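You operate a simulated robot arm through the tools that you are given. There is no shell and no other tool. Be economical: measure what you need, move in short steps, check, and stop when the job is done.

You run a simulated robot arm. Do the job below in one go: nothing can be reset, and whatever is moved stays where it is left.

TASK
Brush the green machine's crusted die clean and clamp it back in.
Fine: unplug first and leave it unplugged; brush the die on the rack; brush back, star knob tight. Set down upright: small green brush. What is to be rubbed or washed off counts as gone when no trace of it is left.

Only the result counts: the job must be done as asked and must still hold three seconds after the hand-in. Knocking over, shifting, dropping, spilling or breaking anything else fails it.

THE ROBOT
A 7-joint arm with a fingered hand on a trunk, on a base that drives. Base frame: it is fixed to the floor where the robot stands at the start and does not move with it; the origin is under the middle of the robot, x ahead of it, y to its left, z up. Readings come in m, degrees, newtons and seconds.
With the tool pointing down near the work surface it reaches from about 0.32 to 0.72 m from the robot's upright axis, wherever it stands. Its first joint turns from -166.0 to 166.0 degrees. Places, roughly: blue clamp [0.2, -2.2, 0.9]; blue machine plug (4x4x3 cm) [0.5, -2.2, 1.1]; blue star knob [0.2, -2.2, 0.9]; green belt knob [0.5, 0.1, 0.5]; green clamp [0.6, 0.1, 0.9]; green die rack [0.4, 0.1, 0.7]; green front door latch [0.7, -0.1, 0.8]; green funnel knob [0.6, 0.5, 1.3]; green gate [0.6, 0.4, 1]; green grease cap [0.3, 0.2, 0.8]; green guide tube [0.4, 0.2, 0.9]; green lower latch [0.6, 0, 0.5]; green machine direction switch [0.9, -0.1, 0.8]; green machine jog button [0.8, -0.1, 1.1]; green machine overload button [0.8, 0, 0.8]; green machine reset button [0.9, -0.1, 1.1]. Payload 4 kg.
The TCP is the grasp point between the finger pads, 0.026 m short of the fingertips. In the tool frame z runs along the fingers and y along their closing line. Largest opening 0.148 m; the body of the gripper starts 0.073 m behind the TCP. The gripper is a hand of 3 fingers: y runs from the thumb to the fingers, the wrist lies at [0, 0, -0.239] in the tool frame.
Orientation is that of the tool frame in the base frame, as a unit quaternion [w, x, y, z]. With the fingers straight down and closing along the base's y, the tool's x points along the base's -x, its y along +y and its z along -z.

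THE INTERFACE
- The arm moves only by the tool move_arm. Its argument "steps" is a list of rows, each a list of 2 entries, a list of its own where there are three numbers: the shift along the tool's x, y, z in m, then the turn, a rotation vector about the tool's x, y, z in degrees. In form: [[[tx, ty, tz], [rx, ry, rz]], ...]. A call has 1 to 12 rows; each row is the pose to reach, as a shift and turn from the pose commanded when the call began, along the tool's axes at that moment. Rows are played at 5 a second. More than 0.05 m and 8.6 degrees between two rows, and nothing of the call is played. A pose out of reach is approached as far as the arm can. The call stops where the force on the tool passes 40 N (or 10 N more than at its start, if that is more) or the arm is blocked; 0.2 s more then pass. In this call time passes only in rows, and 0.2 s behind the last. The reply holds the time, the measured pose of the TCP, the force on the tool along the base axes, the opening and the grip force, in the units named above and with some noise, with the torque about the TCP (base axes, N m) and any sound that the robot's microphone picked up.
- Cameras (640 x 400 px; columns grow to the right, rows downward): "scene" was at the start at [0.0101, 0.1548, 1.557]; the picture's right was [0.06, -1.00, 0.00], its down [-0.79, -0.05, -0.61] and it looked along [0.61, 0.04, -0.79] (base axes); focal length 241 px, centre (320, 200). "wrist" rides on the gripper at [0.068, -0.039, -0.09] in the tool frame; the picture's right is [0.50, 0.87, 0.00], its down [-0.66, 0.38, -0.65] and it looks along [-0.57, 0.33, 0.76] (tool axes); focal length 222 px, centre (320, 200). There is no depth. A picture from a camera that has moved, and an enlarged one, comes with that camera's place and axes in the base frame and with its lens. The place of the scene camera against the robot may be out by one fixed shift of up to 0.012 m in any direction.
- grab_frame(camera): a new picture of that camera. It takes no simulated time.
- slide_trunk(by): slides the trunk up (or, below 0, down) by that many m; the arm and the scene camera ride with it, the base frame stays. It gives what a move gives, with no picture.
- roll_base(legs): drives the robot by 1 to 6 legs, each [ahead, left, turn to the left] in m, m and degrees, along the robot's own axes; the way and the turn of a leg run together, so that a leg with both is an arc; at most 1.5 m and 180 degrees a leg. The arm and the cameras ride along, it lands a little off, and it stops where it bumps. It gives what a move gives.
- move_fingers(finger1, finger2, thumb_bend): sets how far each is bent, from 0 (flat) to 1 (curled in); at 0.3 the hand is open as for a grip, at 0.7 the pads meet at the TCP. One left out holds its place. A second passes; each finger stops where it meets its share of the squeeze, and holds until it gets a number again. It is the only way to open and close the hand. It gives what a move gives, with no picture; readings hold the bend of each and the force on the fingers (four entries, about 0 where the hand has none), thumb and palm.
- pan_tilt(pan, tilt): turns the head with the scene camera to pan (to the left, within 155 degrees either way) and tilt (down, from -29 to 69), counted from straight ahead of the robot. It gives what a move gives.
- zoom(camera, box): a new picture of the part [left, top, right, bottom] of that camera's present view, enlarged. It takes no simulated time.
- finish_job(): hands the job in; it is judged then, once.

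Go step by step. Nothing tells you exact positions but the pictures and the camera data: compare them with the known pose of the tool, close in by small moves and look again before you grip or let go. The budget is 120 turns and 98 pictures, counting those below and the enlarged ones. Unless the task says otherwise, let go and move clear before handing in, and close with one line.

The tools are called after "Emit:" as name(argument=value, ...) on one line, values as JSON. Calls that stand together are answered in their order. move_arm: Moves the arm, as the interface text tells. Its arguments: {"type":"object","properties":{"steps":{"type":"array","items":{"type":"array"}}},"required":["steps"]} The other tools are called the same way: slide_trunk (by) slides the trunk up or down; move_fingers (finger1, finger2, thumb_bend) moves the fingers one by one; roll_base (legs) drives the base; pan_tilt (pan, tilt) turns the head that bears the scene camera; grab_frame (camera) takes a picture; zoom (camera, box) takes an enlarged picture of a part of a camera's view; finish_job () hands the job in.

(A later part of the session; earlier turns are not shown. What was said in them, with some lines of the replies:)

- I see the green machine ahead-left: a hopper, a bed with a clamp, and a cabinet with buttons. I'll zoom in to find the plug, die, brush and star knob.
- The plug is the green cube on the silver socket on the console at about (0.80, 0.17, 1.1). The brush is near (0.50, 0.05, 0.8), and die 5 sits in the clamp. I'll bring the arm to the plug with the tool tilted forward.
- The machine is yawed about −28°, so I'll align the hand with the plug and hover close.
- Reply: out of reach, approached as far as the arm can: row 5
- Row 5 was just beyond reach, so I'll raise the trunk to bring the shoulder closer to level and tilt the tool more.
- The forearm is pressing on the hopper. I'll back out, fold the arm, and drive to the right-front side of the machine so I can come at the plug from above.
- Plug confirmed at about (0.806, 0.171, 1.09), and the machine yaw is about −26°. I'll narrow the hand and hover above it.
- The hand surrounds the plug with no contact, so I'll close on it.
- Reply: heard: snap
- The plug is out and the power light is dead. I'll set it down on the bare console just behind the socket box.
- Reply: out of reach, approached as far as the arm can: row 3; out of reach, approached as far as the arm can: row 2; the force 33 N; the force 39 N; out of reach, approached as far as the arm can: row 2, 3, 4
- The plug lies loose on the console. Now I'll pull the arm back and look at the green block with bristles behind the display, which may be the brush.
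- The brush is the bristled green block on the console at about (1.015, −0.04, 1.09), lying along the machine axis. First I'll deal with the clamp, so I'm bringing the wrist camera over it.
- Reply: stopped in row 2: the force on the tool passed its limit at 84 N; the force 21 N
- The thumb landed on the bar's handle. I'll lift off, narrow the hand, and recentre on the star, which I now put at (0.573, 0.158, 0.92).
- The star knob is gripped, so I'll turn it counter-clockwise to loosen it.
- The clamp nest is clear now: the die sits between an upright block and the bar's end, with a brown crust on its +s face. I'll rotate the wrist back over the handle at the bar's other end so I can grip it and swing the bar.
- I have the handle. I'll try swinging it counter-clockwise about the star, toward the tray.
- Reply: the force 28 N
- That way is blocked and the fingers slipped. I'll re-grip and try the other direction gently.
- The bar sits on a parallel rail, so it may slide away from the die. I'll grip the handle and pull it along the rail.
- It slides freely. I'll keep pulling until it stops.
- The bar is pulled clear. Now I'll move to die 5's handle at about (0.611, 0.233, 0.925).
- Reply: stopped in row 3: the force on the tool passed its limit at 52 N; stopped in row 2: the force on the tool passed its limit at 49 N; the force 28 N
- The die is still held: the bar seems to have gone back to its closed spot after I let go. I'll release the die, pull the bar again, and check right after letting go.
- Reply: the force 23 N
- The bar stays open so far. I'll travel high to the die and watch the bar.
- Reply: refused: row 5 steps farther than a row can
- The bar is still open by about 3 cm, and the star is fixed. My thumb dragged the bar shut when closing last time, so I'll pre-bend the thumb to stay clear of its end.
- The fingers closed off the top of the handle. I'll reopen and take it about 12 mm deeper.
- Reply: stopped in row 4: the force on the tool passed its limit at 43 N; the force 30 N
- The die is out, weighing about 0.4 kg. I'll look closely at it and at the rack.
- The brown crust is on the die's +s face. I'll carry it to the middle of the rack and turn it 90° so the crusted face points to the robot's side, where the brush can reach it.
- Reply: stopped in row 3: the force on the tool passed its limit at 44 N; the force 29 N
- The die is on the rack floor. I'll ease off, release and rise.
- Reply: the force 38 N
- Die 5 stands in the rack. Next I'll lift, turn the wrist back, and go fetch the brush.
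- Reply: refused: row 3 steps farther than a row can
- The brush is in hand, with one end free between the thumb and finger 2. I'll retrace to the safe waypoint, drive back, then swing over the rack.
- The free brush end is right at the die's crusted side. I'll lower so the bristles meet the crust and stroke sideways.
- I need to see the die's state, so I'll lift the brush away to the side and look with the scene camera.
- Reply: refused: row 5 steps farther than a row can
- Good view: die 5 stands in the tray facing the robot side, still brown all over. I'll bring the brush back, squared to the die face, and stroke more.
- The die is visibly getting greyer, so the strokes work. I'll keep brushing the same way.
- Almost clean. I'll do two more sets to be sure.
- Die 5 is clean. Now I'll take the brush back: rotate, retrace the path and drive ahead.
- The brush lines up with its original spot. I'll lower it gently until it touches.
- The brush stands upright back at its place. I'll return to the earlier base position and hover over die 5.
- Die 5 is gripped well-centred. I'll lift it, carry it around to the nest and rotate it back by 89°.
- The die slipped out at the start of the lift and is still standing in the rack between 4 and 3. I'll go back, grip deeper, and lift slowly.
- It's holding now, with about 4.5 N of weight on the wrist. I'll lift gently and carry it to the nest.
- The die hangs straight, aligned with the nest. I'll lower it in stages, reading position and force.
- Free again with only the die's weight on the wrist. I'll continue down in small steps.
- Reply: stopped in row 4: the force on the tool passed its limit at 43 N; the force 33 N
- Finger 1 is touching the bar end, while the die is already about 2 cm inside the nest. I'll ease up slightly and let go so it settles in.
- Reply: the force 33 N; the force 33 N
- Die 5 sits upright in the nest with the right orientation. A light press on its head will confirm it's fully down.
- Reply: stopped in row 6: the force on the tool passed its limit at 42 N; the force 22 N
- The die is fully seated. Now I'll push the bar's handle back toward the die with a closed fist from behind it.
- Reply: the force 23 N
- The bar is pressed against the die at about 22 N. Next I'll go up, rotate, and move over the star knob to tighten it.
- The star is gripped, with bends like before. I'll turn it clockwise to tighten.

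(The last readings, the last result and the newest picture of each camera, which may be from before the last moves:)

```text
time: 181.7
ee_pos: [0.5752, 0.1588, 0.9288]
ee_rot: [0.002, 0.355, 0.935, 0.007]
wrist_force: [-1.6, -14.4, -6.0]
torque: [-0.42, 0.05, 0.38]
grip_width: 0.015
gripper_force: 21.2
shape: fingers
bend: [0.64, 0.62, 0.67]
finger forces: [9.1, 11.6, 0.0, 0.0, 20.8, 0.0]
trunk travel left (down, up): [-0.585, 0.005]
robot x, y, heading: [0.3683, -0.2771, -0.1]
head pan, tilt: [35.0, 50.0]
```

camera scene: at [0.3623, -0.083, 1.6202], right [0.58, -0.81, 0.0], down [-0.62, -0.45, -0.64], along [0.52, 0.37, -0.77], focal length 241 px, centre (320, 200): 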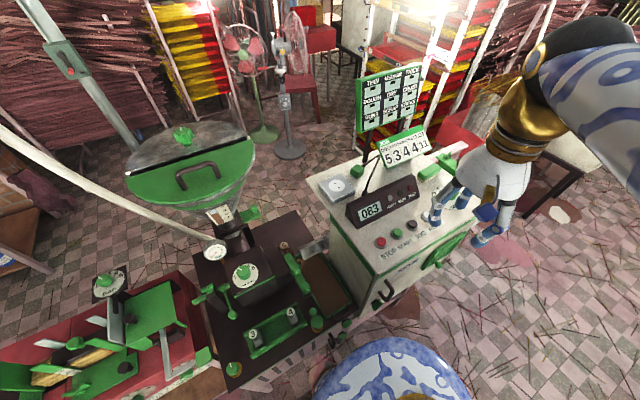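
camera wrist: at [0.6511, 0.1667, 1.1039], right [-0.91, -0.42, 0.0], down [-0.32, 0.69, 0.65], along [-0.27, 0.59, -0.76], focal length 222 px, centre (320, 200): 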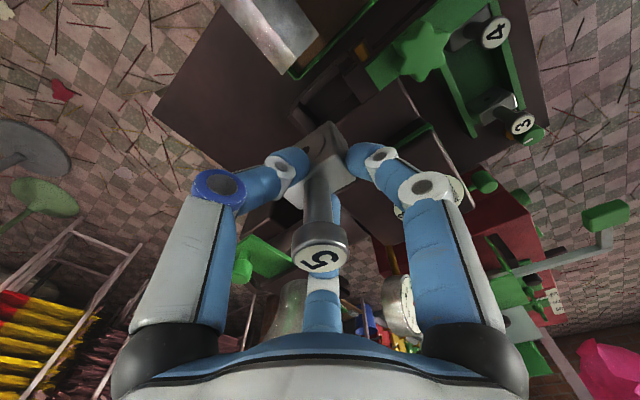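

The torque rose to 0.38 Nm, so it looks tight. I'll re-grip once and turn again to confirm.

Emit:
move_fingers(finger1=0.5, finger2=0.5, thumb_bend=0.52)

Emit:
move_arm(steps=[[[0, 0, 0], [0, 0, -8]], [[0, 0, 0], [0, 0, -16]], [[0, 0, 0], [0, 0, -24]], [[0, 0, 0], [0, 0, -32]], [[0, 0, 0], [0, 0, -40]], [[0, 0, 0], [0, 0, -48]], [[0, 0, 0], [0, 0, -56]], [[0, 0, 0], [0, 0, -60]]])

Emit:
move_fingers(finger1=0.8, finger2=0.8, thumb_bend=0.8)

Emit:
move_arm(steps=[[[0, 0, 0], [0, 0, 8]], [[0, 0, 0], [0, 0, 16]], [[0, 0, 0], [0, 0, 24]]])

Emit:
move_arm(steps=[[[0, 0, 0], [0, 0, 8]], [[0, 0, 0], [0, 0, 16]], [[0, 0, 0], [0, 0, 24]], [[0, 0, 0], [0, 0, 32]], [[0, 0, 0], [0, 0, 40]]])

```text
time: 182.7
ee_pos: [0.5751, 0.1606, 0.9292]
ee_rot: [0.003, 0.354, 0.935, 0.008]
wrist_force: [0.4, -0.7, 0.2]
torque: [0.03, -0.02, 0.02]
grip_width: 0.0581
gripper_force: 0.1
shape: fingers
bend: [0.5, 0.5, 0.52]
finger forces: [0.0, 0.0, 0.1, 0.0, 0.0, 0.0]
trunk travel left (down, up): [-0.585, 0.005]
robot x, y, heading: [0.3737, -0.2767, -0.2]
head pan, tilt: [35.0, 50.0]
```

```text
time: 184.4
ee_pos: [0.5751, 0.1597, 0.9288]
ee_rot: [0.006, -0.162, 0.987, 0.006]
wrist_force: [-0.3, -0.7, 0.1]
torque: [0.0, 0.0, 0.03]
grip_width: 0.0584
gripper_force: 0.1
shape: fingers
bend: [0.5, 0.5, 0.52]
finger forces: [0.0, 0.0, 0.1, 0.0, 0.0, 0.1]
trunk travel left (down, up): [-0.585, 0.005]
robot x, y, heading: [0.3695, -0.2759, -0.1]
head pan, tilt: [35.0, 50.0]
```

```text
time: 185.4
ee_pos: [0.5774, 0.158, 0.9288]
ee_rot: [0.006, -0.161, 0.987, 0.005]
wrist_force: [3.6, -12.5, -7.6]
torque: [-0.18, -0.07, -0.03]
grip_width: 0.0221
gripper_force: 22.5
shape: fingers
bend: [0.62, 0.61, 0.65]
finger forces: [10.6, 10.4, 0.0, 0.1, 23.7, 0.1]
trunk travel left (down, up): [-0.585, 0.005]
robot x, y, heading: [0.3713, -0.2718, 0.2]
head pan, tilt: [35.0, 50.0]
```

```text
time: 186.2
ee_pos: [0.5778, 0.1574, 0.9295]
ee_rot: [0.004, 0.048, 0.999, 0.006]
wrist_force: [6.1, -14.0, -7.1]
torque: [-0.32, -0.12, 0.31]
grip_width: 0.0184
gripper_force: 22.3
shape: fingers
bend: [0.63, 0.62, 0.66]
finger forces: [10.6, 11.4, 0.1, 0.0, 22.2, 0.0]
trunk travel left (down, up): [-0.585, 0.005]
robot x, y, heading: [0.3731, -0.2769, -0.2]
head pan, tilt: [35.0, 50.0]
```

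```text
time: 187.4
ee_pos: [0.576, 0.1575, 0.9285]
ee_rot: [0.002, 0.387, 0.922, 0.007]
wrist_force: [-6.9, -15.5, -10.4]
torque: [-0.4, 0.15, 0.49]
grip_width: 0.0109
gripper_force: 23.6
shape: fingers
bend: [0.65, 0.64, 0.66]
finger forces: [10.8, 12.3, 0.1, 0.1, 24.4, 0.1]
trunk travel left (down, up): [-0.585, 0.005]
robot x, y, heading: [0.3706, -0.2766, 0.1]
head pan, tilt: [35.0, 50.0]
```

Resistance is immediate, so the knob is tight. I'll let go, rise clear, and use the last picture for a check.

Emit:
move_fingers(finger1=0.48, finger2=0.48, thumb_bend=0.51)

Emit:
move_arm(steps=[[[0, 0, -0.04], [0, 0, 0]], [[0, 0, -0.08], [0, 0, 0]], [[0, 0, -0.125], [0, 0, 0]], [[0, 0, -0.17], [0, 0, 0]], [[0, -0.03, -0.2], [0, 0, 0]], [[0, -0.07, -0.22], [0, 0, 0]], [[0, -0.11, -0.24], [0, 0, 0]], [[-0.02, -0.15, -0.25], [0, 0, 0]], [[-0.04, -0.19, -0.25], [0, 0, 0]]])

Emit:
zoom(camera="scene", box=[220, 220, 360, 340])

```text
time: 188.4
ee_pos: [0.575, 0.1595, 0.929]
ee_rot: [0.002, 0.387, 0.922, 0.007]
wrist_force: [0.4, 0.3, 0.2]
torque: [0.01, -0.01, -0.03]
grip_width: 0.0631
gripper_force: 0.1
shape: fingers
bend: [0.48, 0.48, 0.51]
finger forces: [0.1, 0.0, 0.1, 0.0, 0.1, 0.0]
trunk travel left (down, up): [-0.585, 0.005]
robot x, y, heading: [0.3702, -0.2766, -0.1]
head pan, tilt: [35.0, 50.0]
```

```text
time: 190.4
ee_pos: [0.4665, -0.0061, 1.1793]
ee_rot: [0.002, 0.387, 0.922, 0.008]
wrist_force: [-0.2, -0.5, -0.1]
torque: [-0.02, 0.0, 0.0]
grip_width: 0.0633
gripper_force: 0.1
shape: fingers
bend: [0.48, 0.48, 0.51]
finger forces: [0.1, 0.0, 0.0, 0.0, 0.0, 0.1]
trunk travel left (down, up): [-0.585, 0.005]
robot x, y, heading: [0.3705, -0.277, -0.2]
head pan, tilt: [35.0, 50.0]
```

```text
3.33 times, centred on (290, 280) of scene
camera zoom: at [0.3693, -0.0829, 1.6203], right [0.57, -0.82, 0.0], down [-0.63, -0.44, -0.64], along [0.53, 0.37, -0.77], focal length 804 px, centre (420, -67)
```

zoom: 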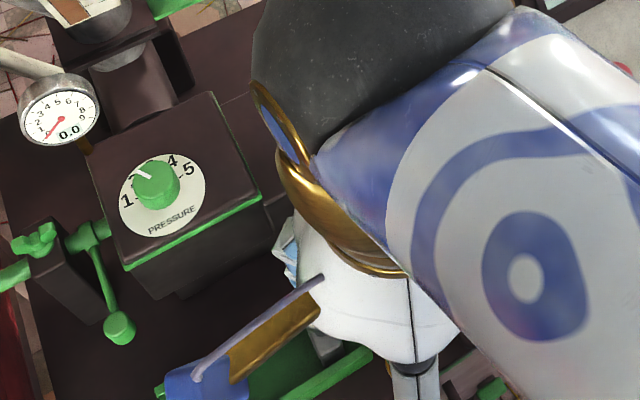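

I have no pictures left. The readings still agree: the bar stopped against the die at its closed position, the knob resisted tightening, the plug is out, and the brush is back upright. I'm handing the job in.

Emit:
finish_job()

```text
The job is handed in.
```

I unplugged the green machine and left it unplugged, brushed die 5 clean on the rack, and put it back in the nest. The clamp bar is pushed home and the star knob tight, and the brush stands upright at its old place, turned about 25°. The arm hid the clamp in my last picture, so the closed bar and tight knob rest on position, force and torque readings rather than sight.
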